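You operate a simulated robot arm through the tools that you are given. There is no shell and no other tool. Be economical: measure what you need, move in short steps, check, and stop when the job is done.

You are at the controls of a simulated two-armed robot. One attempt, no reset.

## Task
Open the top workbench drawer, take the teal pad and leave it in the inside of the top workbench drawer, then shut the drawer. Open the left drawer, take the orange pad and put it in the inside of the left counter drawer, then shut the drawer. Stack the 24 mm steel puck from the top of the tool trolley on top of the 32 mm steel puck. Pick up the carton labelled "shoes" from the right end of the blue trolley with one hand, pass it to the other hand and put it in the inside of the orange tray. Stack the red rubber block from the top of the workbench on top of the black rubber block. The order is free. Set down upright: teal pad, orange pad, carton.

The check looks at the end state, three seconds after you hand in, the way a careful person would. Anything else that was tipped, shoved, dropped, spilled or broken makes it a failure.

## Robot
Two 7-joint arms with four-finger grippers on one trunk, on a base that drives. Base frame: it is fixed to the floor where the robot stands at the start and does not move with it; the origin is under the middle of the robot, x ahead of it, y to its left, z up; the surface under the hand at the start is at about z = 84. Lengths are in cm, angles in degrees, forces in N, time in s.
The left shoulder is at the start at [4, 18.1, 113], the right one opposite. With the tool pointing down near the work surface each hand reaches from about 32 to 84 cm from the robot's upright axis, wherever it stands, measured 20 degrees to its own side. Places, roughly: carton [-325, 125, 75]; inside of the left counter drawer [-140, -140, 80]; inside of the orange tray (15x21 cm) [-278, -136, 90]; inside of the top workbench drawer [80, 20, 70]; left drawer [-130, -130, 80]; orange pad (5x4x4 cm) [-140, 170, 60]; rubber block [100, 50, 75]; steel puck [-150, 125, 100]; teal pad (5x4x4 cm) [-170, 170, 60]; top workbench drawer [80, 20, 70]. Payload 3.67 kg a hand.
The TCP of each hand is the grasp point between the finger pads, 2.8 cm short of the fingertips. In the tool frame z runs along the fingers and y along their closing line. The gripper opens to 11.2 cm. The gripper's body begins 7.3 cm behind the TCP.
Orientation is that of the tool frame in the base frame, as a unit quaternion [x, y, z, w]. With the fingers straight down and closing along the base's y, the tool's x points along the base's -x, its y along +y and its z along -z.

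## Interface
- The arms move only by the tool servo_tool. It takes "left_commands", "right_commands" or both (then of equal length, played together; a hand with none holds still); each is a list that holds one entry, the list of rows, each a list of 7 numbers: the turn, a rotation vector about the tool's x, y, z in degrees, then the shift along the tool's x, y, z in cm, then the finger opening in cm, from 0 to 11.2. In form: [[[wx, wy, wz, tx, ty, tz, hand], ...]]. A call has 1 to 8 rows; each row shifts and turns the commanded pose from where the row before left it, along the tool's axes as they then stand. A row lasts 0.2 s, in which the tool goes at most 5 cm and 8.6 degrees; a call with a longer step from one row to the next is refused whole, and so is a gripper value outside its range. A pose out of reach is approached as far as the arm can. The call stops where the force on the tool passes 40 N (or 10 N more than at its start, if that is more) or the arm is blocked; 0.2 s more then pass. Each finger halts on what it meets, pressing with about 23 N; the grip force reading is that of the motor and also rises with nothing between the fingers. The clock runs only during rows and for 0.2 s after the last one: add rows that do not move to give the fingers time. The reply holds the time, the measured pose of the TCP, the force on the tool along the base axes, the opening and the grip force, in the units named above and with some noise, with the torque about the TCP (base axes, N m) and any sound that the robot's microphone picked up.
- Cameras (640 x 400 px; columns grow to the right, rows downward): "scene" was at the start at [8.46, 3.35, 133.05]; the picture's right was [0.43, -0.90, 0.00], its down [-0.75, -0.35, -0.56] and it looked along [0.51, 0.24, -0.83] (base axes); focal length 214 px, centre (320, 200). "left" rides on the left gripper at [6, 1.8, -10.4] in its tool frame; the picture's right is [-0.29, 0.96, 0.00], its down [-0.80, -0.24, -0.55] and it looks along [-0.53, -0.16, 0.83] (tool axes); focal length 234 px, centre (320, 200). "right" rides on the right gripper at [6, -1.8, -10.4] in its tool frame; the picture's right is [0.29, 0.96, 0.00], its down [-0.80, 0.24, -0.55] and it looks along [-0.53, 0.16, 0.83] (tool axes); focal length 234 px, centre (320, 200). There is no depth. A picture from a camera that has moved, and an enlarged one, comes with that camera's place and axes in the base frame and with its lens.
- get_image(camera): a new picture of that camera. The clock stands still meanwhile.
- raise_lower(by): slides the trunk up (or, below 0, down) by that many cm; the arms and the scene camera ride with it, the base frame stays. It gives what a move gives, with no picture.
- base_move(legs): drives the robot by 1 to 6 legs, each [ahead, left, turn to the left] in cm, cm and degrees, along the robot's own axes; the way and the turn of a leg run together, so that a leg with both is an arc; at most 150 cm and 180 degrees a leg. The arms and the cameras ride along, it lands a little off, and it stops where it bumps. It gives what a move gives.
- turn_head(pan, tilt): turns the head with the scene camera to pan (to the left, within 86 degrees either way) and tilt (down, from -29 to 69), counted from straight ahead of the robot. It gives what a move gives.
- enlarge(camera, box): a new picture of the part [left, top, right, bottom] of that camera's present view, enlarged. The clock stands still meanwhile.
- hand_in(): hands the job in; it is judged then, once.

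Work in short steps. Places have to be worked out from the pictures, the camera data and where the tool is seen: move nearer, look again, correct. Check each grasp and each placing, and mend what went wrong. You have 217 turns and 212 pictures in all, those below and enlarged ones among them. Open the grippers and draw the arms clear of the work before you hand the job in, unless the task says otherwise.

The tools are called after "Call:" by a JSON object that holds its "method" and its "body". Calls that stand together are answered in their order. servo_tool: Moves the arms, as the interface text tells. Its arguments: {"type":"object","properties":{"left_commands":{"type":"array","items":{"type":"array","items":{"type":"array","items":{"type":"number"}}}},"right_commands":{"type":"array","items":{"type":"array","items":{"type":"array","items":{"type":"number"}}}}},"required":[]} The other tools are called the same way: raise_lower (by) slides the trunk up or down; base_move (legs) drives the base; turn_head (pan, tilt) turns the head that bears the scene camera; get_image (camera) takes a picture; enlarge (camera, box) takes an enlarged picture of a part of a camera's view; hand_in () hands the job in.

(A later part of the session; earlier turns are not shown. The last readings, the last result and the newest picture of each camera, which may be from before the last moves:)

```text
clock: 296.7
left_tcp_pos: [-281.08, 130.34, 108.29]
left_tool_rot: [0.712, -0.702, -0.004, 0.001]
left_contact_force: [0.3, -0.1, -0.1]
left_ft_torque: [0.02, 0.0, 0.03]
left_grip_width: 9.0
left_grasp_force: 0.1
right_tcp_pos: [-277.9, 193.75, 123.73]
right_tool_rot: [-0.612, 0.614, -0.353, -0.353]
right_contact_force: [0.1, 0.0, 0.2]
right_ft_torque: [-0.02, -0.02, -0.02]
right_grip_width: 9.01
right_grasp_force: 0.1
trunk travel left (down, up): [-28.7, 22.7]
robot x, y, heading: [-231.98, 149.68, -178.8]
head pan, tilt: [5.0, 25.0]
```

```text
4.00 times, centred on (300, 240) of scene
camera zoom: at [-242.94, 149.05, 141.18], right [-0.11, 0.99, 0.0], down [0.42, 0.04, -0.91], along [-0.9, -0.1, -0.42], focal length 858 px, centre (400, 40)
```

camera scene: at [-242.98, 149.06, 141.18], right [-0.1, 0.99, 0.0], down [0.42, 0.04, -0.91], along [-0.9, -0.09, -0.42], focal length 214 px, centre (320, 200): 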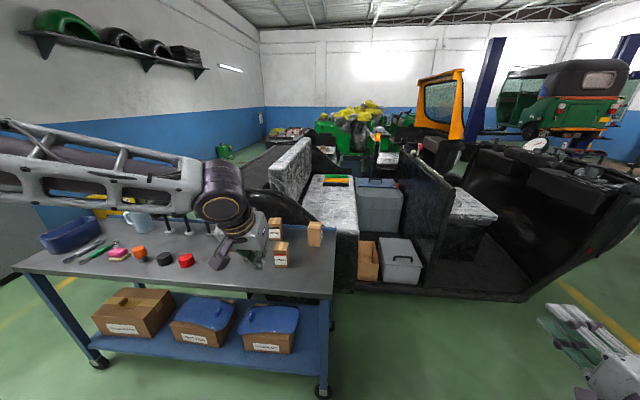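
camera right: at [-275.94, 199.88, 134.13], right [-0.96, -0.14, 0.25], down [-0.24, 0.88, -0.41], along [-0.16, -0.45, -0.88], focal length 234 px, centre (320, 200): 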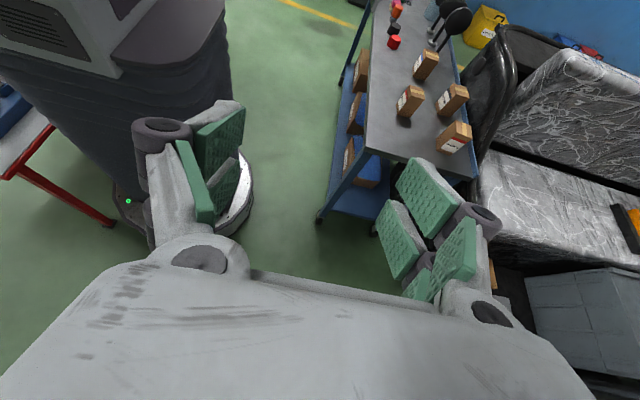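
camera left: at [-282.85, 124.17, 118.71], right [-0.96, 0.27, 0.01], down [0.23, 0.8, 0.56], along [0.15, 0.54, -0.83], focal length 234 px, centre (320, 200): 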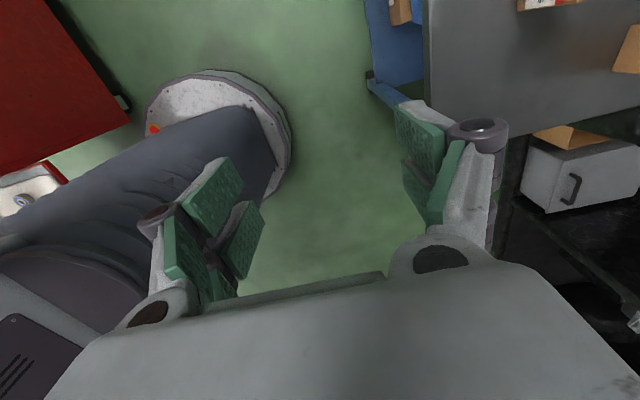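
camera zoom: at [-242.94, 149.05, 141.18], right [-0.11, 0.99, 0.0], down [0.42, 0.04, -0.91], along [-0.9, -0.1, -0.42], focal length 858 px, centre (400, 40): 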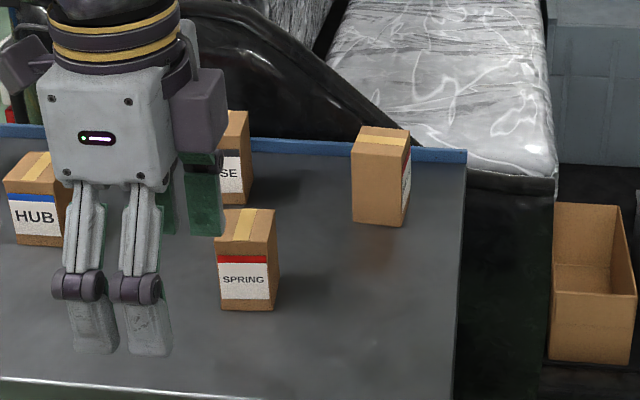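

Right hand orientation achieved. SHOES carton centre ≈[-328.5,137.3,83], about 9 cm tall. Tuck the left hand up and back, then drive closer.

Call:
{"method": "servo_tool", "body": {"left_commands": [[[0, 0, 0, 0, -2.2, -2.8, 9], [0, 0, 0, 0, -2.2, -2.8, 9], [0, 0, 0, 0, -2.2, -2.8, 9], [0, 0, 0, 0, -2.2, -2.8, 9], [0, 0, 0, 0, -2.2, -2.8, 9], [0, 0, 0, 0, -2.2, -2.8, 9]]]}}

Call:
{"method": "base_move", "body": {"legs": [[34, 8, -1]]}}

Call:
{"method": "raise_lower", "body": {"by": -20}}

Call:
{"method": "get_image", "body": {"camera": "right"}}

Call:
{"method": "turn_head", "body": {"pan": 0, "tilt": 40}}

Call:
{"method": "get_image", "body": {"camera": "scene"}}

```text
clock: 298.1
left_tcp_pos: [-267.79, 130.49, 125.04]
left_tool_rot: [0.712, -0.703, -0.005, 0.0]
left_contact_force: [0.4, -1.1, -0.4]
left_ft_torque: [-0.01, -0.01, 0.02]
left_grip_width: 9.02
left_grasp_force: 0.1
right_tcp_pos: [-277.72, 193.91, 123.91]
right_tool_rot: [-0.612, 0.613, -0.352, -0.354]
right_contact_force: [0.2, -1.1, -0.1]
right_ft_torque: [-0.02, 0.0, -0.06]
right_grip_width: 8.98
right_grasp_force: 0.0
trunk travel left (down, up): [-28.7, 22.7]
robot x, y, heading: [-231.81, 149.62, -179.1]
head pan, tilt: [5.0, 25.0]
```

```text
clock: 300.4
left_tcp_pos: [-301.86, 122.73, 124.94]
left_tool_rot: [-0.706, 0.708, 0.004, -0.001]
left_contact_force: [-0.5, 0.0, 0.3]
left_ft_torque: [0.03, 0.0, 0.01]
left_grip_width: 9.03
left_grasp_force: 0.0
right_tcp_pos: [-310.64, 186.05, 123.76]
right_tool_rot: [-0.607, 0.618, -0.35, -0.357]
right_contact_force: [1.0, -0.5, -0.3]
right_ft_torque: [0.0, -0.02, -0.01]
right_grip_width: 9.01
right_grasp_force: 0.0
trunk travel left (down, up): [-28.7, 22.7]
robot x, y, heading: [-265.63, 141.47, -180.0]
head pan, tilt: [5.0, 25.0]
```

```text
clock: 302.6
left_tcp_pos: [-301.95, 122.8, 105.01]
left_tool_rot: [-0.706, 0.708, 0.005, -0.001]
left_contact_force: [0.0, -0.1, 0.4]
left_ft_torque: [-0.01, -0.01, -0.01]
left_grip_width: 9.0
left_grasp_force: 0.0
right_tcp_pos: [-310.74, 186.12, 103.65]
right_tool_rot: [-0.607, 0.618, -0.35, -0.357]
right_contact_force: [-0.9, -1.0, 0.0]
right_ft_torque: [-0.01, 0.01, 0.01]
right_grip_width: 9.0
right_grasp_force: 0.1
trunk travel left (down, up): [-8.7, 42.7]
robot x, y, heading: [-265.49, 141.7, -179.9]
head pan, tilt: [5.0, 25.0]
```

```text
80 pictures are left
camera right: at [-308.77, 192.17, 114.07], right [-0.96, -0.13, 0.25], down [-0.22, 0.88, -0.41], along [-0.17, -0.45, -0.88], focal length 234 px, centre (320, 200)
```

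right: 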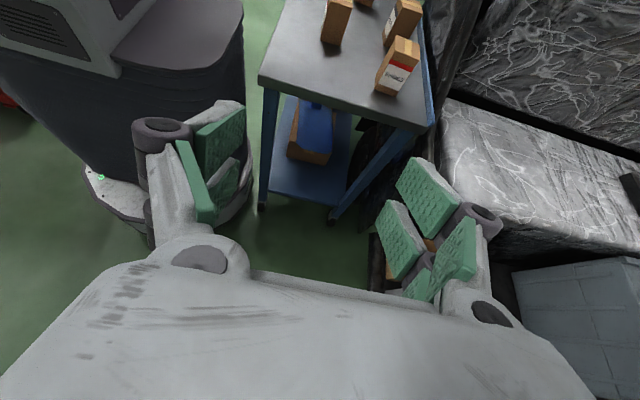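

```text
clock: 303.3
left_tcp_pos: [-301.98, 122.78, 104.9]
left_tool_rot: [-0.707, 0.707, 0.005, -0.001]
left_contact_force: [0.3, 0.8, -0.4]
left_ft_torque: [0.02, 0.02, 0.01]
left_grip_width: 8.99
left_grasp_force: 0.0
right_tcp_pos: [-310.67, 186.07, 103.56]
right_tool_rot: [-0.606, 0.619, -0.348, -0.357]
right_contact_force: [0.3, -0.1, -0.5]
right_ft_torque: [0.02, 0.02, 0.0]
right_grip_width: 9.01
right_grasp_force: 0.1
trunk travel left (down, up): [-8.7, 42.7]
robot x, y, heading: [-265.5, 141.36, -179.8]
head pan, tilt: [0.0, 40.0]
```

```text
79 pictures are left
camera scene: at [-275.97, 141.62, 118.79], right [0.0, 1.0, 0.0], down [0.64, 0.0, -0.77], along [-0.77, 0.0, -0.64], focal length 214 px, centre (320, 200)
```

scene: 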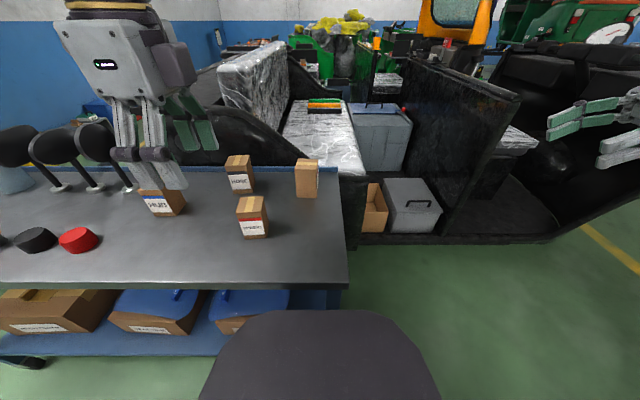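

Check the label on the carton and its geometry from the right-hand camera.

Call:
{"method": "enlarge", "body": {"camera": "right", "box": [360, 20, 440, 110]}}

Call:
{"method": "enlarge", "body": {"camera": "scene", "box": [220, 140, 350, 250]}}

```text
4.44 times, centred on (400, 65) of right
camera zoom: at [-308.79, 192.17, 114.06], right [-0.96, -0.13, 0.25], down [-0.22, 0.88, -0.41], along [-0.17, -0.45, -0.88], focal length 1041 px, centre (-36, 800)
```

zoom: 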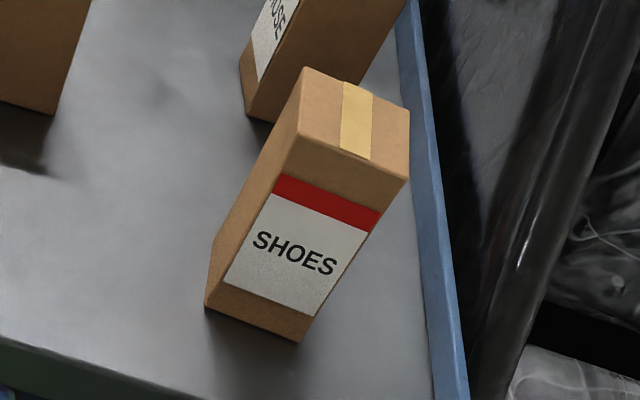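

```text
3.64 times, centred on (285, 195) of scene
camera zoom: at [-275.97, 141.62, 118.79], right [0.0, 1.0, 0.0], down [0.64, 0.0, -0.77], along [-0.77, 0.0, -0.64], focal length 780 px, centre (447, 218)
```

zoom: 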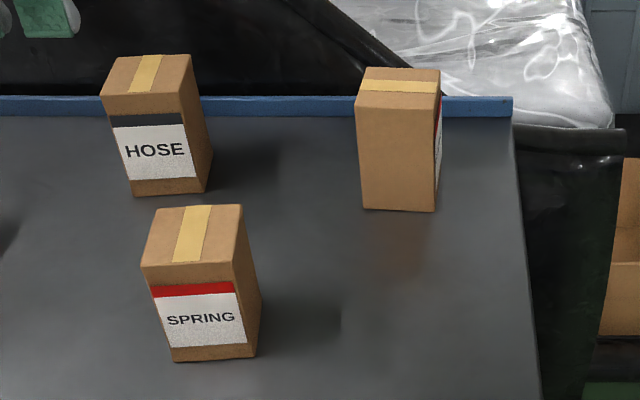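

Label "SHOES" confirmed. Carton base centre ≈[-328.5,138], 5.4×6×~9 cm, yawed ≈-7°. Moving the right hand to a pre-grasp 12 cm to its +y side.

Call:
{"method": "servo_tool", "body": {"right_commands": [[[0, 0, 0, -0.11, 1.77, 4.43, 9], [0, 0, 0, -0.11, 1.77, 4.43, 9], [0, 0, 0, -0.11, 1.77, 4.43, 9], [0, 0, 0, -0.11, 1.77, 4.43, 9], [0, 0, 0, -0.11, 1.77, 4.43, 9], [0, 0, 0, -0.11, 1.77, 4.43, 9], [0, 0, 0, -0.11, 1.77, 4.43, 9], [0, 0, 0, -0.11, 1.77, 4.43, 9]]]}}

Call:
{"method": "servo_tool", "body": {"right_commands": [[[0, 0, 0, -0.11, 1.77, 4.43, 9], [-5.98, 0, 3.45, 0, 0, 0, 9], [0, 0, 0, 0, 0, 0, 9]]]}}

Call:
{"method": "get_image", "body": {"camera": "right"}}

Call:
{"method": "get_image", "body": {"camera": "scene"}}

```text
clock: 305.1
left_tcp_pos: [-302.03, 122.69, 104.87]
left_tool_rot: [-0.706, 0.708, 0.004, 0.0]
left_contact_force: [-0.4, -0.5, -0.7]
left_ft_torque: [0.02, -0.04, 0.0]
left_grip_width: 8.98
left_grasp_force: 0.0
right_tcp_pos: [-325.55, 156.26, 85.14]
right_tool_rot: [-0.606, 0.619, -0.35, -0.357]
right_contact_force: [-0.5, 0.2, -0.2]
right_ft_torque: [-0.03, -0.02, 0.02]
right_grip_width: 9.01
right_grasp_force: 0.1
trunk travel left (down, up): [-8.7, 42.7]
robot x, y, heading: [-265.69, 141.34, -180.2]
head pan, tilt: [0.0, 40.0]
```

```text
clock: 305.9
left_tcp_pos: [-301.94, 122.76, 104.86]
left_tool_rot: [-0.707, 0.707, 0.003, 0.0]
left_contact_force: [0.3, -0.4, 0.4]
left_ft_torque: [0.0, 0.0, 0.02]
left_grip_width: 9.0
left_grasp_force: 0.2
right_tcp_pos: [-327.37, 152.39, 82.84]
right_tool_rot: [-0.568, 0.654, -0.328, -0.377]
right_contact_force: [0.7, -0.4, -0.4]
right_ft_torque: [-0.03, -0.04, 0.01]
right_grip_width: 8.99
right_grasp_force: 0.1
trunk travel left (down, up): [-8.7, 42.7]
robot x, y, heading: [-265.24, 141.17, -180.0]
head pan, tilt: [0.0, 40.0]
```

```text
76 pictures are left
camera right: at [-324.81, 158.17, 93.24], right [-0.97, -0.01, 0.25], down [-0.11, 0.9, -0.41], along [-0.22, -0.43, -0.88], focal length 234 px, centre (320, 200)
```

right: 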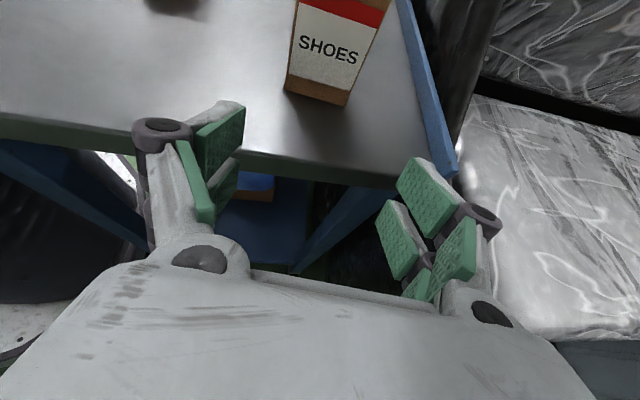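

```text
75 pictures are left
camera scene: at [-276.09, 141.6, 118.77], right [0.0, 1.0, 0.0], down [0.64, 0.0, -0.77], along [-0.77, 0.0, -0.64], focal length 214 px, centre (320, 200)
```

scene: 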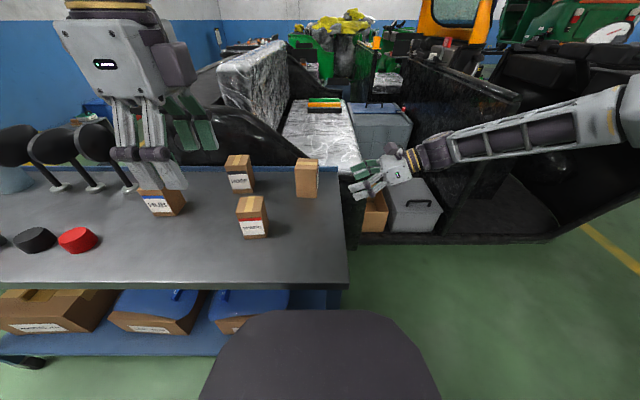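

Pre-grasp is well aligned; carton's near face centre is at ≈[-328.2,140.8]. Sliding in 12 cm toward it with 8 cm opening.

Call:
{"method": "servo_tool", "body": {"right_commands": [[[0, 0, 0, 2.03, -0.31, 3.52, 8.5], [0, 0, 0, 2.03, -0.31, 3.52, 8.5], [0, 0, 0, 2.03, -0.31, 3.52, 8.5], [0, 0, 0, 0, 0, 0, 8.5]]]}}

Call:
{"method": "get_image", "body": {"camera": "right"}}

Call:
{"method": "enlarge", "body": {"camera": "scene", "box": [220, 140, 400, 250]}}

```text
clock: 306.9
left_tcp_pos: [-302.06, 122.77, 104.97]
left_tool_rot: [-0.707, 0.707, 0.004, 0.0]
left_contact_force: [0.0, 0.0, 0.2]
left_ft_torque: [-0.01, -0.02, 0.04]
left_grip_width: 8.99
left_grasp_force: 0.1
right_tcp_pos: [-326.46, 142.17, 82.66]
right_tool_rot: [-0.566, 0.653, -0.328, -0.381]
right_contact_force: [-0.8, -0.2, -0.6]
right_ft_torque: [0.0, -0.02, 0.02]
right_grip_width: 8.5
right_grasp_force: 0.1
right hand out of reach, approached as far as the arm can: row 3
trunk travel left (down, up): [-8.7, 42.7]
robot x, y, heading: [-265.42, 141.45, -180.0]
head pan, tilt: [0.0, 40.0]
```

```text
74 pictures are left
camera right: at [-323.8, 147.98, 92.88], right [-0.97, 0.0, 0.25], down [-0.11, 0.9, -0.42], along [-0.23, -0.43, -0.87], focal length 234 px, centre (320, 200)
```

right: 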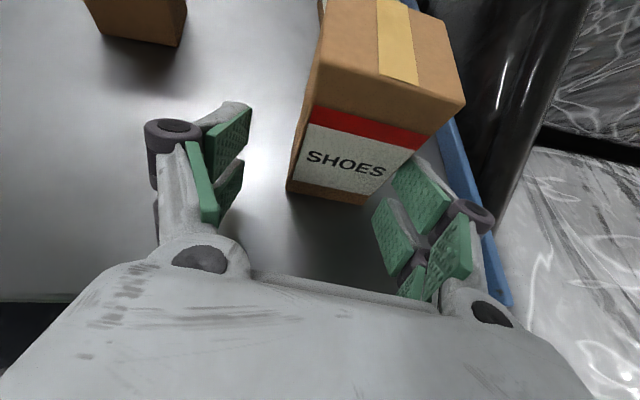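

```text
3.56 times, centred on (310, 195) of scene
camera zoom: at [-276.0, 141.63, 118.78], right [0.0, 1.0, 0.0], down [0.64, 0.0, -0.77], along [-0.77, 0.0, -0.64], focal length 763 px, centre (356, 218)
```

zoom: 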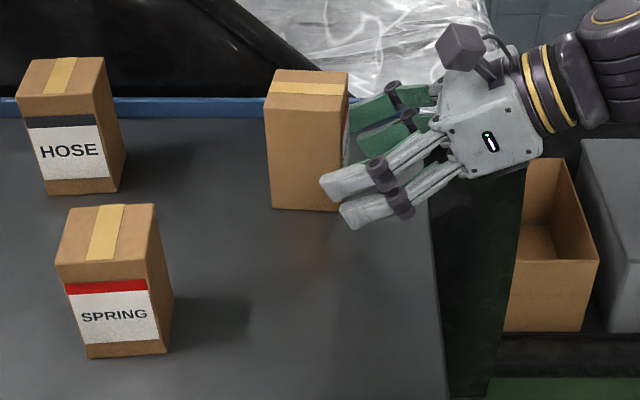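

Arm reach ended 2 cm short; nudge with the base: 1.9 cm ahead, then 2 cm left.

Call:
{"method": "base_move", "body": {"legs": [[1.9, 0, 0]]}}

Call:
{"method": "base_move", "body": {"legs": [[0, 1.8, 0]]}}

Call:
{"method": "get_image", "body": {"camera": "right"}}

```text
clock: 307.7
left_tcp_pos: [-303.82, 122.7, 104.86]
left_tool_rot: [0.707, -0.707, -0.004, 0.0]
left_contact_force: [-1.4, -0.2, 0.1]
left_ft_torque: [-0.01, -0.06, 0.02]
left_grip_width: 8.98
left_grasp_force: 0.1
right_tcp_pos: [-328.35, 142.09, 82.58]
right_tool_rot: [-0.567, 0.653, -0.329, -0.38]
right_contact_force: [0.2, -0.1, 0.0]
right_ft_torque: [-0.02, -0.03, 0.05]
right_grip_width: 8.5
right_grasp_force: 0.1
trunk travel left (down, up): [-8.7, 42.7]
robot x, y, heading: [-267.47, 141.11, -179.9]
head pan, tilt: [0.0, 40.0]
```

```text
clock: 308.5
left_tcp_pos: [-303.71, 120.84, 104.93]
left_tool_rot: [-0.706, 0.708, 0.005, 0.0]
left_contact_force: [0.2, -0.3, 0.8]
left_ft_torque: [0.06, -0.05, 0.03]
left_grip_width: 9.02
left_grasp_force: 0.0
right_tcp_pos: [-328.39, 140.33, 82.41]
right_tool_rot: [-0.567, 0.653, -0.328, -0.38]
right_contact_force: [0.5, -0.2, 0.2]
right_ft_torque: [0.02, -0.02, -0.02]
right_grip_width: 8.49
right_grasp_force: 0.1
trunk travel left (down, up): [-8.7, 42.7]
robot x, y, heading: [-267.05, 139.74, -180.2]
head pan, tilt: [0.0, 40.0]
```

```text
72 pictures are left
camera right: at [-325.6, 146.16, 92.91], right [-0.97, -0.01, 0.25], down [-0.11, 0.9, -0.42], along [-0.23, -0.43, -0.87], focal length 234 px, centre (320, 200)
```

right: 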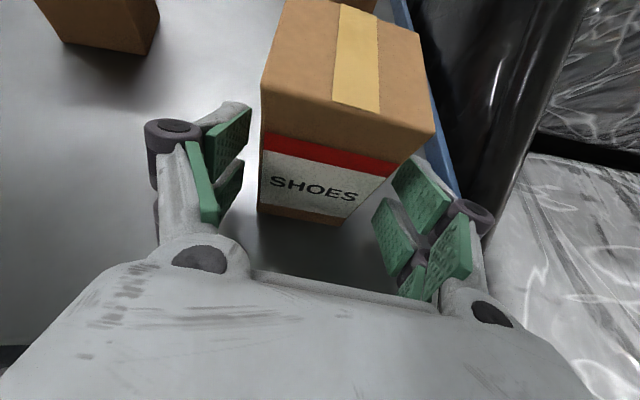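

Carton is nicely between the fingers. Closing the right gripper.

Call:
{"method": "servo_tool", "body": {"right_commands": [[[0, 0, 0, 0, 0, 0, 7], [0, 0, 0, 0, 0, 0, 6], [0, 0, 0, 0, 0, 0, 5], [0, 0, 0, 0, 0, 0, 4.5], [0, 0, 0, 0, 0, 0, 4.5], [0, 0, 0, 0, 0, 0, 4.5]]]}}

Call:
{"method": "get_image", "body": {"camera": "right"}}

Call:
{"method": "enlarge", "body": {"camera": "scene", "box": [220, 140, 400, 250]}}

```text
clock: 309.9
left_tcp_pos: [-303.7, 120.94, 104.92]
left_tool_rot: [-0.707, 0.708, 0.005, -0.001]
left_contact_force: [0.3, -0.2, -0.3]
left_ft_torque: [0.0, 0.03, -0.01]
left_grip_width: 8.99
left_grasp_force: 0.1
right_tcp_pos: [-328.41, 140.29, 82.62]
right_tool_rot: [-0.567, 0.653, -0.328, -0.38]
right_contact_force: [-1.4, -0.5, 2.1]
right_ft_torque: [0.2, 0.29, -0.01]
right_grip_width: 5.99
right_grasp_force: 23.3
trunk travel left (down, up): [-8.7, 42.7]
robot x, y, heading: [-267.55, 139.79, -179.8]
head pan, tilt: [0.0, 40.0]
```

```text
71 pictures are left
camera right: at [-325.62, 146.22, 92.92], right [-0.97, 0.0, 0.25], down [-0.11, 0.9, -0.42], along [-0.23, -0.43, -0.87], focal length 234 px, centre (320, 200)
```

right: 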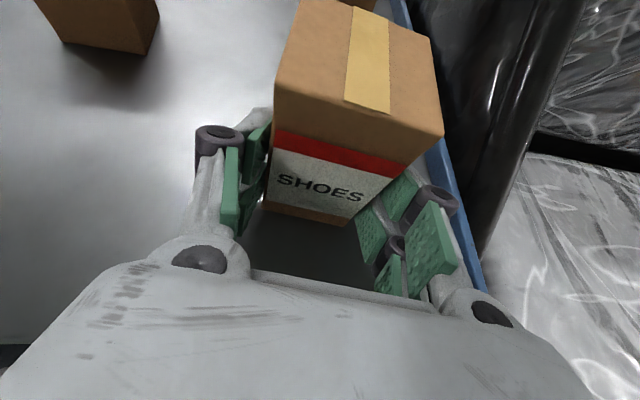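

```text
3.56 times, centred on (310, 195) of scene
camera zoom: at [-277.8, 139.84, 118.79], right [0.0, 1.0, 0.0], down [0.64, 0.0, -0.77], along [-0.77, 0.0, -0.64], focal length 763 px, centre (356, 218)
```

zoom: 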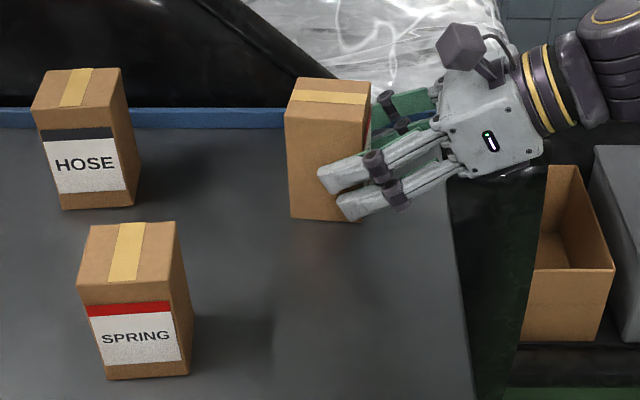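

Grip at 6.0 cm. Lift with the trunk 12 cm and check it hangs upright.

Call:
{"method": "raise_lower", "body": {"by": 12}}

Call:
{"method": "get_image", "body": {"camera": "right"}}

Call:
{"method": "get_image", "body": {"camera": "scene"}}

```text
clock: 311.4
left_tcp_pos: [-303.73, 120.81, 117.03]
left_tool_rot: [-0.706, 0.708, 0.004, 0.0]
left_contact_force: [-0.7, -0.7, -0.5]
left_ft_torque: [0.02, -0.02, -0.02]
left_grip_width: 8.99
left_grasp_force: 0.1
right_tcp_pos: [-328.27, 140.36, 94.57]
right_tool_rot: [-0.566, 0.653, -0.328, -0.38]
right_contact_force: [0.7, 0.3, -6.3]
right_ft_torque: [0.16, -0.03, 0.01]
right_grip_width: 6.01
right_grasp_force: 22.5
trunk travel left (down, up): [-20.7, 30.7]
robot x, y, heading: [-267.53, 139.44, -180.0]
head pan, tilt: [0.0, 40.0]
```

```text
69 pictures are left
camera right: at [-325.67, 146.22, 104.96], right [-0.97, -0.01, 0.25], down [-0.11, 0.9, -0.42], along [-0.22, -0.43, -0.87], focal length 234 px, centre (320, 200)
```

right: 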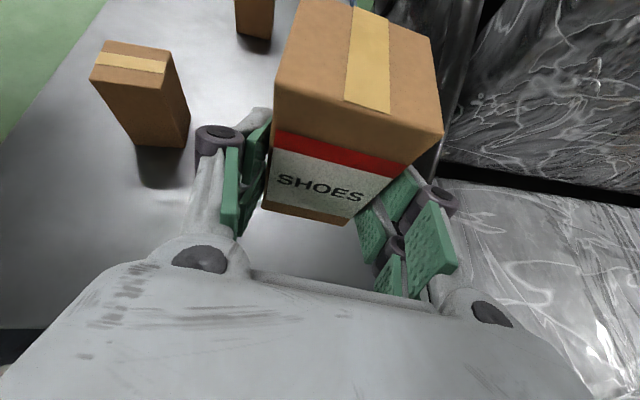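

```text
68 pictures are left
camera scene: at [-277.88, 139.83, 130.91], right [0.0, 1.0, 0.0], down [0.64, 0.0, -0.77], along [-0.77, 0.0, -0.64], focal length 214 px, centre (320, 200)
```

scene: 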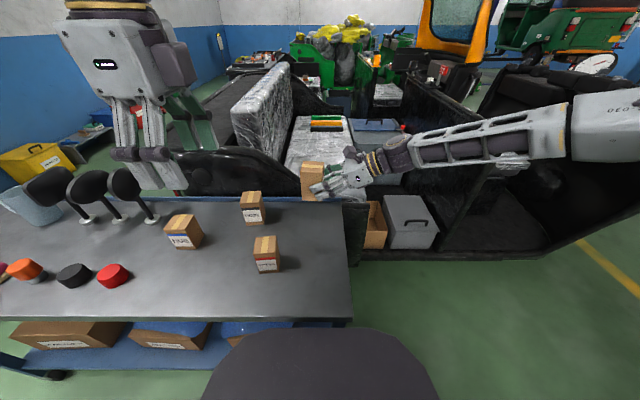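

Carton held upright (~0.6 kg). Raise 8 more, back off 45 cm into open floor, and bring the carton nearer to the chest.

Call:
{"method": "raise_lower", "body": {"by": 6}}

Call:
{"method": "base_move", "body": {"legs": [[-42, 0, 0]]}}

Call:
{"method": "servo_tool", "body": {"right_commands": [[[0, 0, 0, 0.25, -3.6, 0.43, 4.5], [0, 0, 0, 0.25, -3.6, 0.43, 4.5], [0, 0, 0, 0.25, -3.6, 0.43, 4.5], [0, 0, 0, 0.25, -3.6, 0.43, 4.5], [0, 0, 0, 0, 0, 0, 4.5]]]}}

Call:
{"method": "get_image", "body": {"camera": "scene"}}

Call:
{"method": "get_image", "body": {"camera": "left"}}

```text
clock: 312.4
left_tcp_pos: [-303.93, 121.03, 122.96]
left_tool_rot: [-0.707, 0.708, 0.003, 0.0]
left_contact_force: [0.4, -0.4, -0.4]
left_ft_torque: [0.03, -0.02, 0.01]
left_grip_width: 8.99
left_grasp_force: 0.0
right_tcp_pos: [-328.38, 140.4, 100.51]
right_tool_rot: [-0.567, 0.653, -0.328, -0.38]
right_contact_force: [-0.2, -0.5, -5.8]
right_ft_torque: [0.17, -0.02, -0.01]
right_grip_width: 6.01
right_grasp_force: 23.3
trunk travel left (down, up): [-26.7, 24.7]
robot x, y, heading: [-267.33, 139.68, -179.8]
head pan, tilt: [0.0, 40.0]
```

```text
clock: 315.0
left_tcp_pos: [-262.06, 120.91, 122.97]
left_tool_rot: [0.708, -0.706, -0.003, 0.0]
left_contact_force: [-0.3, -0.2, -0.6]
left_ft_torque: [0.0, 0.0, 0.05]
left_grip_width: 9.0
left_grasp_force: 0.1
right_tcp_pos: [-286.47, 140.4, 100.63]
right_tool_rot: [-0.568, 0.652, -0.33, -0.379]
right_contact_force: [0.3, -1.4, -5.7]
right_ft_torque: [0.19, 0.01, -0.01]
right_grip_width: 5.99
right_grasp_force: 23.1
trunk travel left (down, up): [-26.7, 24.7]
robot x, y, heading: [-225.23, 139.88, -179.7]
head pan, tilt: [0.0, 40.0]
```

```text
clock: 316.2
left_tcp_pos: [-262.04, 120.98, 122.94]
left_tool_rot: [0.708, -0.706, -0.004, 0.0]
left_contact_force: [-0.7, -0.1, 0.1]
left_ft_torque: [-0.05, -0.03, 0.0]
left_grip_width: 9.01
left_grasp_force: 0.1
right_tcp_pos: [-272.48, 136.47, 100.84]
right_tool_rot: [-0.568, 0.653, -0.329, -0.378]
right_contact_force: [-0.7, -0.5, -5.4]
right_ft_torque: [0.15, -0.01, 0.01]
right_grip_width: 6.01
right_grasp_force: 23.1
trunk travel left (down, up): [-26.7, 24.7]
robot x, y, heading: [-225.79, 139.5, -179.8]
head pan, tilt: [0.0, 40.0]
```

```text
67 pictures are left
camera scene: at [-236.14, 139.99, 136.86], right [-0.01, 1.0, 0.0], down [0.64, 0.0, -0.77], along [-0.77, 0.0, -0.64], focal length 214 px, centre (320, 200)
```

scene: 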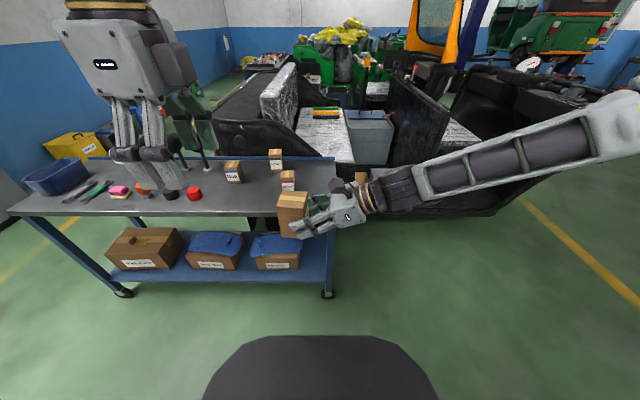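

```text
66 pictures are left
camera left: at [-263.81, 114.88, 133.37], right [-0.96, 0.29, 0.01], down [0.24, 0.79, 0.56], along [0.15, 0.54, -0.83], focal length 234 px, centre (320, 200)
```

left: 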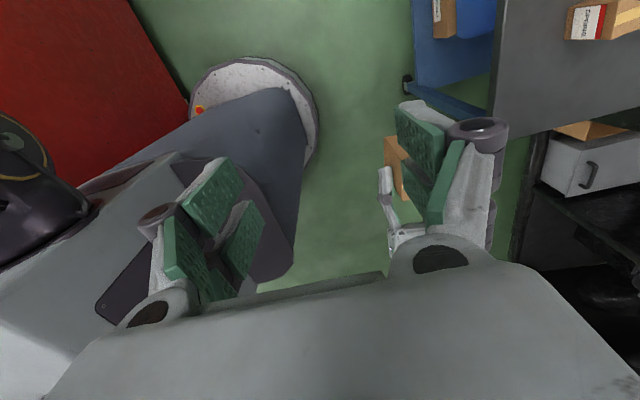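

Carton centre ≈[-272.5,134.2], z 96.5–105.6. Bring the left hand (yawed 7°) above it, offset 2 cm to the left side, then inspect.

Call:
{"method": "servo_tool", "body": {"left_commands": [[[0, 0, 7, 0, 0, 0, 9], [0, 0, 0, -3.4, 3.8, 0, 9], [0, 0, 0, -3.4, 3.8, 0, 9], [0, 0, 0, -3.4, 3.9, 0, 9], [0, 0, 0, 0, 0, 2.5, 9], [0, 0, 0, 0, 0, 2.5, 9], [0, 0, 0, 0, 0, 0, 9]]]}}

Call:
{"method": "get_image", "body": {"camera": "left"}}

Call:
{"method": "get_image", "body": {"camera": "scene"}}

```text
refused: row 2 steps farther than a row can; nothing moved
```

```text
65 pictures are left
camera left: at [-263.81, 114.88, 133.37], right [-0.96, 0.29, 0.01], down [0.24, 0.79, 0.56], along [0.15, 0.54, -0.83], focal length 234 px, centre (320, 200)
```

left: 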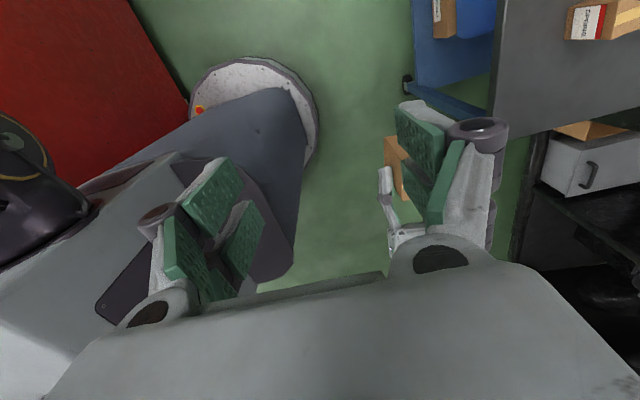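

```text
64 pictures are left
camera scene: at [-236.14, 139.99, 136.86], right [-0.01, 1.0, 0.0], down [0.64, 0.0, -0.77], along [-0.77, 0.0, -0.64], focal length 214 px, centre (320, 200)
```

scene: 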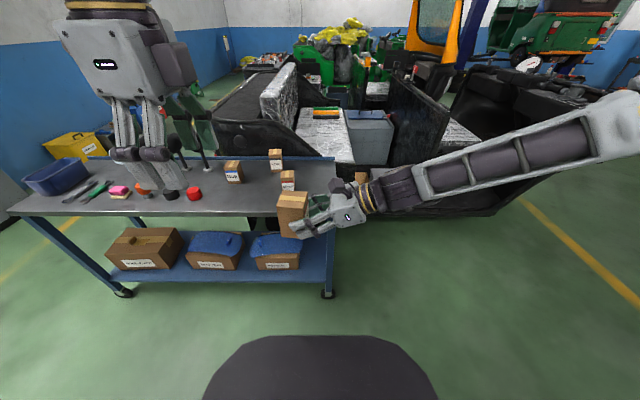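

Row too long; redo with smaller steps.

Call:
{"method": "servo_tool", "body": {"left_commands": [[[0, 0, 7, 0, 0, 0, 9], [0, 0, 0, -2.46, 2.92, 0, 9], [0, 0, 0, -2.46, 2.92, 0, 9], [0, 0, 0, -2.46, 2.92, 0, 9], [0, 0, 0, -2.46, 2.92, 0, 9], [0, 0, 0, 0, 0, 2.5, 9], [0, 0, 0, 0, 0, 2.5, 9], [0, 0, 0, 0, 0, 0, 9]]]}}

Call:
{"method": "get_image", "body": {"camera": "left"}}

Call:
{"method": "get_image", "body": {"camera": "scene"}}

```text
clock: 318.0
left_tcp_pos: [-272.02, 131.57, 118.17]
left_tool_rot: [-0.663, 0.749, 0.004, 0.001]
left_contact_force: [0.4, 0.3, 0.0]
left_ft_torque: [0.0, -0.06, 0.03]
left_grip_width: 8.99
left_grasp_force: 0.1
left hand out of reach, approached as far as the arm can: row 5
right_tcp_pos: [-272.26, 136.46, 100.86]
right_tool_rot: [-0.568, 0.652, -0.33, -0.379]
right_contact_force: [-1.0, -1.3, -4.6]
right_ft_torque: [0.14, 0.0, -0.03]
right_grip_width: 6.04
right_grasp_force: 22.9
trunk travel left (down, up): [-26.7, 24.7]
robot x, y, heading: [-225.39, 139.63, -179.6]
head pan, tilt: [0.0, 40.0]
```

```text
63 pictures are left
camera left: at [-274.39, 125.7, 128.56], right [-0.92, 0.4, 0.01], down [0.34, 0.76, 0.56], along [0.22, 0.51, -0.83], focal length 234 px, centre (320, 200)
```

left: 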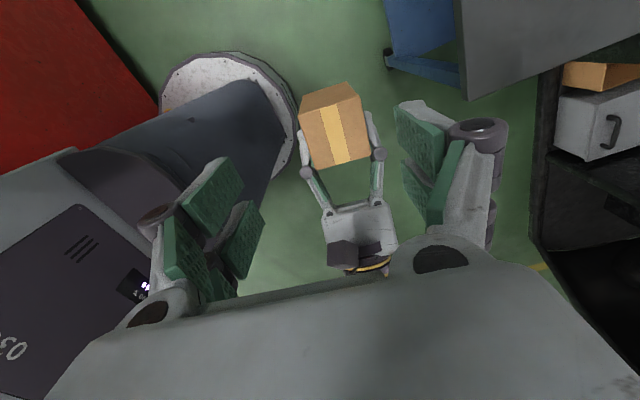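

```text
62 pictures are left
camera scene: at [-236.13, 139.96, 136.86], right [-0.01, 1.0, 0.0], down [0.64, 0.0, -0.77], along [-0.77, 0.0, -0.64], focal length 214 px, centre (320, 200)
```

scene: 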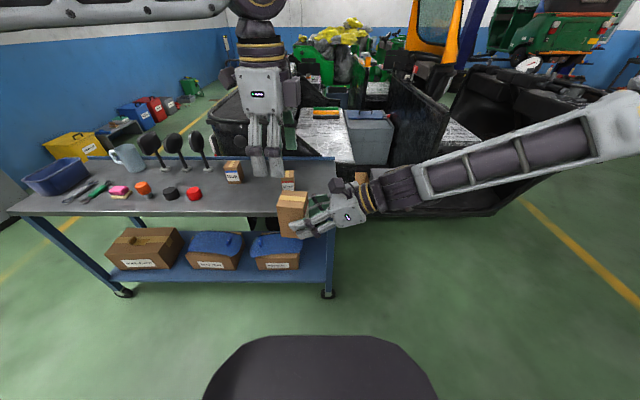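

Carton top centre is ≈[-273.1,133.2], yaw ≈-6°. Advance 1.2 cm and descend in steps.

Call:
{"method": "servo_tool", "body": {"left_commands": [[[0, 0, 0, 0, 1.2, 0, 9], [0, 0, 0, 0, 0, 3, 9], [0, 0, 0, 0, 0, 3, 9], [0, 0, 0, 0, 0, 3, 9], [0, 0, 0, 0, 0, 0, 9]]]}}

Call:
{"method": "get_image", "body": {"camera": "left"}}

Call:
{"method": "enlarge", "body": {"camera": "scene", "box": [200, 120, 400, 260]}}

```text
clock: 319.2
left_tcp_pos: [-272.92, 131.72, 109.47]
left_tool_rot: [-0.663, 0.749, 0.004, 0.0]
left_contact_force: [0.1, 0.2, 0.7]
left_ft_torque: [0.0, 0.01, 0.02]
left_grip_width: 9.03
left_grasp_force: 0.1
right_tcp_pos: [-272.35, 136.37, 100.85]
right_tool_rot: [-0.568, 0.652, -0.329, -0.38]
right_contact_force: [0.1, 0.2, -5.0]
right_ft_torque: [0.14, -0.05, 0.02]
right_grip_width: 6.01
right_grasp_force: 23.7
trunk travel left (down, up): [-26.7, 24.7]
robot x, y, heading: [-225.42, 139.62, -179.9]
head pan, tilt: [0.0, 40.0]
```

```text
61 pictures are left
camera left: at [-275.43, 125.83, 119.77], right [-0.92, 0.4, 0.01], down [0.34, 0.76, 0.56], along [0.22, 0.51, -0.83], focal length 234 px, centre (320, 200)
```

left: 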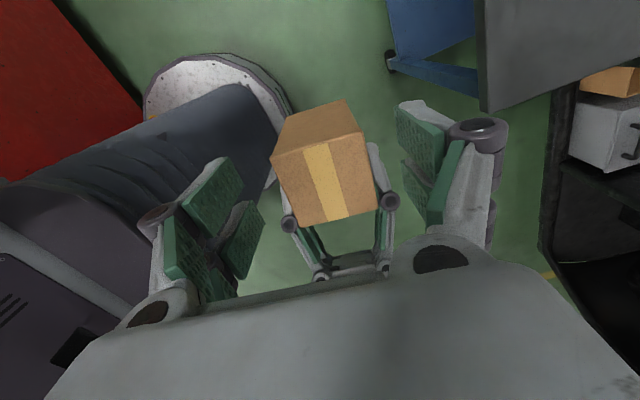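

```text
2.86 times, centred on (300, 190) of scene
camera zoom: at [-236.01, 139.97, 136.87], right [-0.01, 1.0, 0.0], down [0.64, 0.0, -0.77], along [-0.77, 0.0, -0.64], focal length 613 px, centre (377, 229)
```

zoom: 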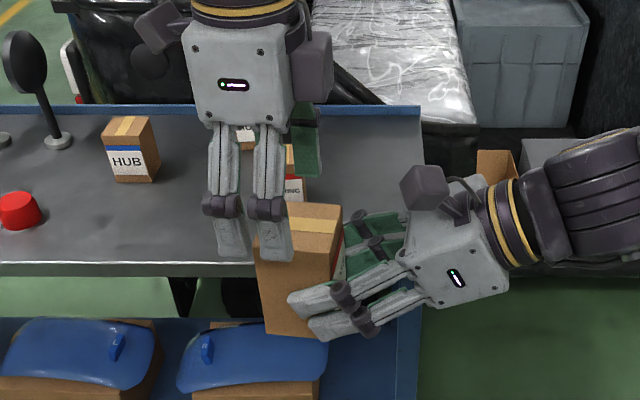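

Aligned. Lower to z≈104.9 so left fingertips overlap the carton's top 3.5 cm, above the right fingers.

Call:
{"method": "servo_tool", "body": {"left_commands": [[[0, 0, 0, 0.5, 0, 2.5, 9], [0, 0, 0, 0, 0, 2, 9], [0, 0, 0, 0, 0, 0, 9]]]}}

Call:
{"method": "get_image", "body": {"camera": "left"}}

Call:
{"method": "enlarge", "body": {"camera": "scene", "box": [220, 140, 380, 260]}}

Call:
{"method": "get_image", "body": {"camera": "right"}}

```text
clock: 320.0
left_tcp_pos: [-273.07, 131.28, 104.81]
left_tool_rot: [-0.663, 0.748, 0.004, -0.001]
left_contact_force: [-0.1, 0.0, 0.7]
left_ft_torque: [-0.01, -0.02, 0.01]
left_grip_width: 9.01
left_grasp_force: 0.1
right_tcp_pos: [-272.41, 136.4, 100.92]
right_tool_rot: [-0.568, 0.652, -0.33, -0.379]
right_contact_force: [0.5, 0.3, -5.6]
right_ft_torque: [0.17, 0.0, -0.01]
right_grip_width: 5.98
right_grasp_force: 23.1
trunk travel left (down, up): [-26.7, 24.7]
robot x, y, heading: [-225.44, 140.1, -179.8]
head pan, tilt: [0.0, 40.0]
```

```text
59 pictures are left
camera left: at [-275.64, 125.38, 115.17], right [-0.92, 0.4, 0.01], down [0.34, 0.76, 0.56], along [0.22, 0.51, -0.83], focal length 234 px, centre (320, 200)
```

left: 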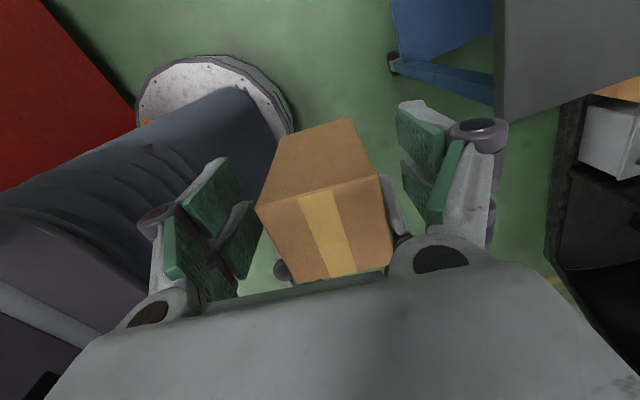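

```text
3.33 times, centred on (300, 200) of scene
camera zoom: at [-236.04, 139.97, 136.87], right [-0.01, 1.0, 0.0], down [0.64, 0.0, -0.77], along [-0.77, 0.0, -0.64], focal length 715 px, centre (387, 200)
```

zoom: 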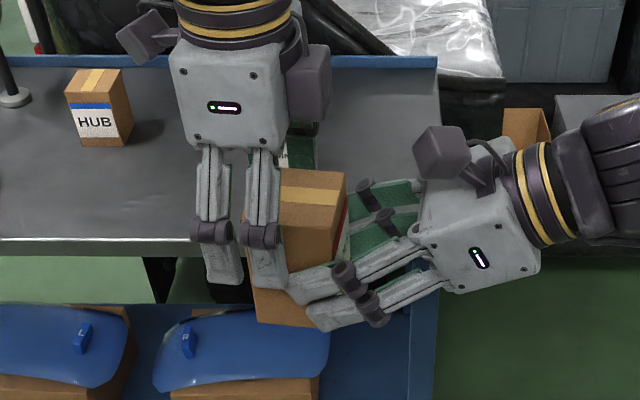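

```text
57 pictures are left
camera right: at [-269.66, 142.24, 111.2], right [-0.97, -0.01, 0.25], down [-0.12, 0.9, -0.42], along [-0.22, -0.43, -0.87], focal length 234 px, centre (320, 200)
```

right: 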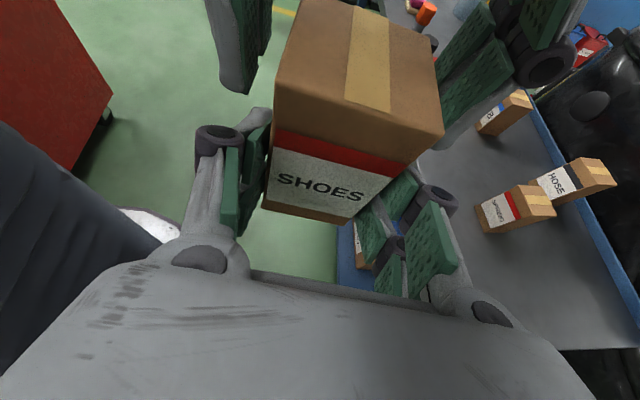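

Left fingers flank the carton clear of the right ones. Shift 0.8 cm inward, then close the left gripper.

Call:
{"method": "servo_tool", "body": {"left_commands": [[[0, 0, 0, -0.8, 0, -0.3, 9], [0, 0, 0, 0, 0, 0, 8], [0, 0, 0, 0, 0, 0, 7], [0, 0, 0, 0, 0, 0, 6], [0, 0, 0, 0, 0, 0, 4.5], [0, 0, 0, 0, 0, 0, 4.5], [0, 0, 0, 0, 0, 0, 4.5]]]}}

Call:
{"method": "enlarge", "body": {"camera": "scene", "box": [220, 140, 380, 260]}}

Call:
{"method": "get_image", "body": {"camera": "right"}}

```text
clock: 321.6
left_tcp_pos: [-272.89, 132.01, 104.97]
left_tool_rot: [-0.662, 0.749, 0.004, 0.0]
left_contact_force: [5.5, -5.3, 11.1]
left_ft_torque: [-0.18, -0.48, -0.32]
left_grip_width: 6.03
left_grasp_force: 23.0
right_tcp_pos: [-272.35, 136.42, 100.71]
right_tool_rot: [-0.567, 0.654, -0.328, -0.379]
right_contact_force: [-4.8, 5.1, -15.5]
right_ft_torque: [0.6, 0.19, 0.07]
right_grip_width: 5.97
right_grasp_force: 23.2
trunk travel left (down, up): [-26.7, 24.7]
robot x, y, heading: [-225.65, 140.02, -179.9]
head pan, tilt: [0.0, 40.0]
```

```text
3.33 times, centred on (300, 200) of scene
camera zoom: at [-236.06, 139.96, 136.87], right [-0.01, 1.0, 0.0], down [0.64, 0.0, -0.77], along [-0.77, 0.0, -0.64], focal length 715 px, centre (387, 200)
```

zoom: 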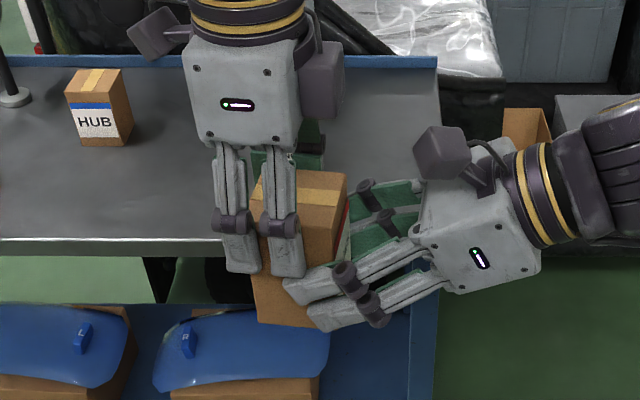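

```text
55 pictures are left
camera right: at [-269.7, 142.26, 111.14], right [-0.97, -0.01, 0.25], down [-0.11, 0.9, -0.42], along [-0.22, -0.43, -0.87], focal length 234 px, centre (320, 200)
```

right: 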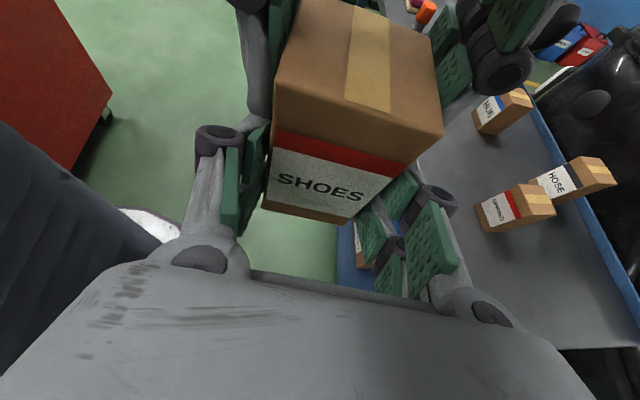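

Both hands hold it (left 6.03 cm). Open the right gripper and withdraw it along its fingers.

Call:
{"method": "servo_tool", "body": {"right_commands": [[[0, 0, 0, 0, 0, 0, 6.5], [0, 0, 0, 0, 0, 0, 7.5], [0, 0, 0, 0, 0, 0, 8.5], [0, 0, 0, 0, 0, 0, 8.5], [0, 0, 0, 0, 0, -3, 8.5], [0, 0, 0, 0, 0, -4.5, 8.5], [0, 0, 0, 0, 0, -4.5, 8.5], [0, 0, 0, 0, 0, -4.5, 8.5]]]}}

Call:
{"method": "get_image", "body": {"camera": "left"}}

Call:
{"method": "get_image", "body": {"camera": "scene"}}

```text
clock: 322.7
left_tcp_pos: [-272.71, 132.46, 105.15]
left_tool_rot: [-0.662, 0.75, 0.004, 0.004]
left_contact_force: [13.5, 8.2, 2.3]
left_ft_torque: [0.15, -0.55, 0.02]
left_grip_width: 6.01
left_grasp_force: 22.9
right_tcp_pos: [-272.69, 136.66, 100.88]
right_tool_rot: [-0.565, 0.657, -0.324, -0.38]
right_contact_force: [-12.6, -7.5, -8.5]
right_ft_torque: [0.43, 0.04, -0.59]
right_grip_width: 7.63
right_grasp_force: 0.0
trunk travel left (down, up): [-26.7, 24.7]
robot x, y, heading: [-225.49, 139.84, -179.7]
head pan, tilt: [0.0, 40.0]
stopped in row 5 (right hand): the force on the tool passed its limit at 47 N (the readings are from after the stop); the commanded pose is now the measured one
```

```text
54 pictures are left
camera left: at [-275.21, 126.5, 115.47], right [-0.91, 0.41, 0.01], down [0.34, 0.75, 0.56], along [0.22, 0.52, -0.83], focal length 234 px, centre (320, 200)
```

left: 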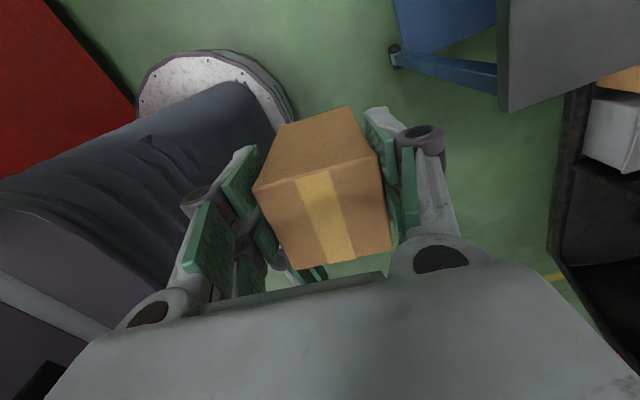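

```text
53 pictures are left
camera scene: at [-236.04, 139.98, 136.87], right [-0.01, 1.0, 0.0], down [0.64, 0.0, -0.77], along [-0.77, 0.0, -0.64], focal length 214 px, centre (320, 200)
```

scene: 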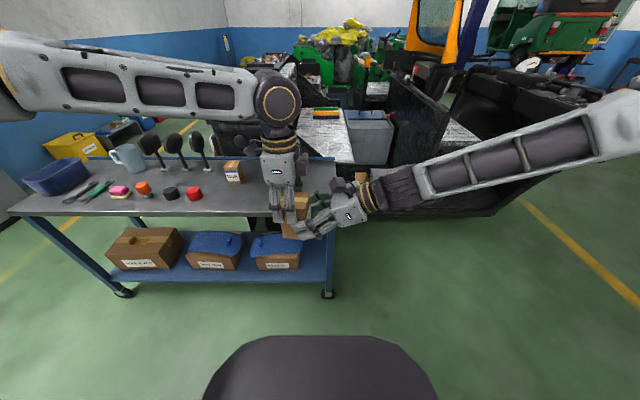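

The right fingers bumped the left ones while withdrawing upward. Instead lower the right hand 1 cm, then withdraw horizontally.

Call:
{"method": "servo_tool", "body": {"right_commands": [[[0, 0, 0, -1.1, 0.07, 0.07, 8], [0, 0, 0, 0, 0, 0, 8.5], [0, 0, 0, -1.0, 0.28, -1.7, 8.5], [0, 0, 0, -1.98, 0.56, -3.43, 8.5], [0, 0, 0, -1.98, 0.56, -3.43, 8.5], [0, 0, 0, -1.98, 0.56, -3.43, 8.5], [0, 0, 0, 0, 0, 0, 8.5]]]}}

Call:
{"method": "get_image", "body": {"camera": "scene"}}

```text
clock: 324.3
left_tcp_pos: [-272.8, 132.31, 105.21]
left_tool_rot: [-0.662, 0.75, 0.005, 0.002]
left_contact_force: [0.4, -0.4, -0.5]
left_ft_torque: [-0.09, 0.01, -0.02]
left_grip_width: 5.99
left_grasp_force: 23.2
right_tcp_pos: [-272.7, 151.12, 99.73]
right_tool_rot: [-0.566, 0.654, -0.327, -0.38]
right_contact_force: [0.1, 0.0, -0.5]
right_ft_torque: [0.0, -0.02, -0.02]
right_grip_width: 8.51
right_grasp_force: 0.0
trunk travel left (down, up): [-26.7, 24.7]
robot x, y, heading: [-225.3, 140.14, -179.7]
head pan, tilt: [0.0, 40.0]
```

```text
52 pictures are left
camera scene: at [-236.08, 139.91, 136.87], right [-0.01, 1.0, 0.0], down [0.64, 0.0, -0.77], along [-0.77, 0.0, -0.64], focal length 214 px, centre (320, 200)
```

scene: 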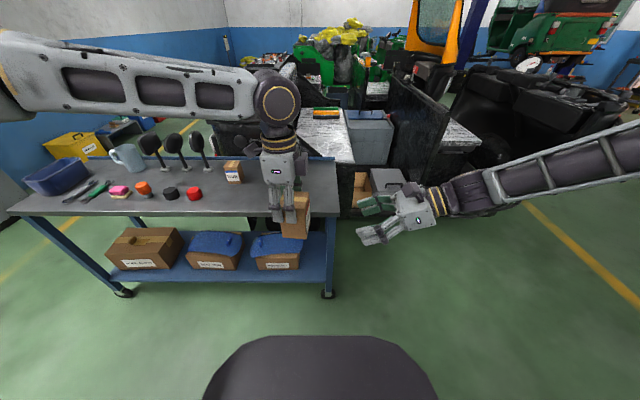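

Check the carton in the left grip.

Call:
{"method": "enlarge", "body": {"camera": "scene", "box": [220, 140, 380, 260]}}

Call:
{"method": "get_image", "body": {"camera": "left"}}

```text
3.33 times, centred on (300, 200) of scene
camera zoom: at [-236.08, 139.91, 136.87], right [-0.01, 1.0, 0.0], down [0.64, 0.0, -0.77], along [-0.77, 0.0, -0.64], focal length 715 px, centre (387, 200)
```

zoom: 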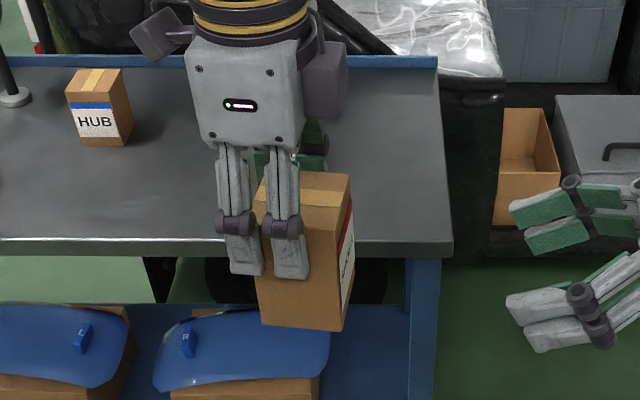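

```text
50 pictures are left
camera left: at [-275.36, 126.32, 115.46], right [-0.91, 0.4, 0.01], down [0.34, 0.76, 0.56], along [0.22, 0.52, -0.83], focal length 234 px, centre (320, 200)
```

left: 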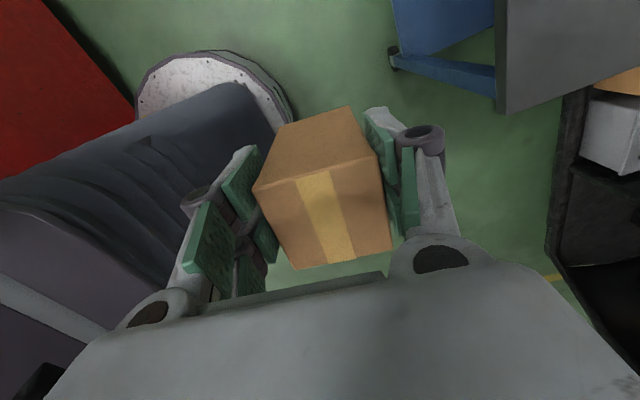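

Handover done; the left hand holds the carton upright. Drive back down the aisle and over to the counter by the orange tray.

Call:
{"method": "base_move", "body": {"legs": [[5, 0, -0.2], [0, 145, 0], [0, 0, 90], [38, 0, 0], [0, -40, 0]]}}

Call:
{"method": "turn_head", "body": {"pan": 0, "tilt": 35}}

Call:
{"method": "get_image", "body": {"camera": "scene"}}

```text
clock: 340.8
left_tcp_pos: [-255.51, -93.7, 105.09]
left_tool_rot: [0.999, -0.033, -0.005, 0.002]
left_contact_force: [-0.2, 0.6, -5.1]
left_ft_torque: [0.01, -0.08, -0.02]
left_grip_width: 5.98
left_grasp_force: 22.5
right_tcp_pos: [-274.37, -94.58, 99.64]
right_tool_rot: [0.865, -0.037, 0.5, 0.023]
right_contact_force: [-0.6, 0.5, -0.4]
right_ft_torque: [-0.02, -0.02, 0.0]
right_grip_width: 8.5
right_grasp_force: 0.1
trunk travel left (down, up): [-26.7, 24.7]
robot x, y, heading: [-265.61, -46.95, -86.4]
head pan, tilt: [0.0, 40.0]
```

```text
clock: 341.4
left_tcp_pos: [-255.48, -93.77, 105.15]
left_tool_rot: [0.999, -0.033, -0.006, 0.002]
left_contact_force: [-0.8, 0.1, -5.0]
left_ft_torque: [0.03, -0.07, -0.01]
left_grip_width: 5.98
left_grasp_force: 23.1
right_tcp_pos: [-274.19, -94.77, 99.72]
right_tool_rot: [0.865, -0.037, 0.501, 0.023]
right_contact_force: [-0.1, -0.4, 0.4]
right_ft_torque: [-0.01, 0.02, 0.01]
right_grip_width: 8.5
right_grasp_force: 0.0
trunk travel left (down, up): [-26.7, 24.7]
robot x, y, heading: [-265.62, -46.5, -86.2]
head pan, tilt: [0.0, 35.0]
```

```text
49 pictures are left
camera scene: at [-265.06, -57.52, 137.62], right [-1.0, -0.06, 0.0], down [-0.04, 0.57, -0.82], along [0.05, -0.82, -0.57], focal length 214 px, centre (320, 200)
```

scene: 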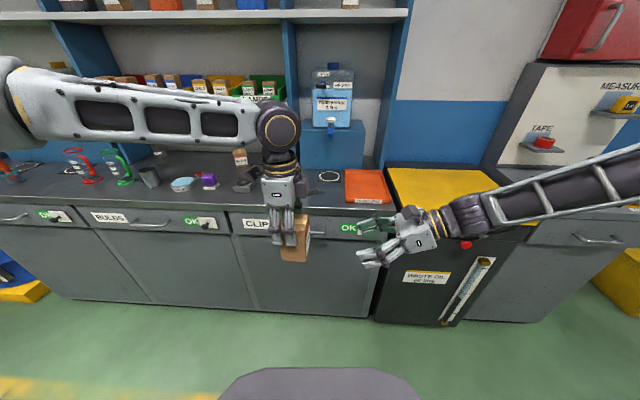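

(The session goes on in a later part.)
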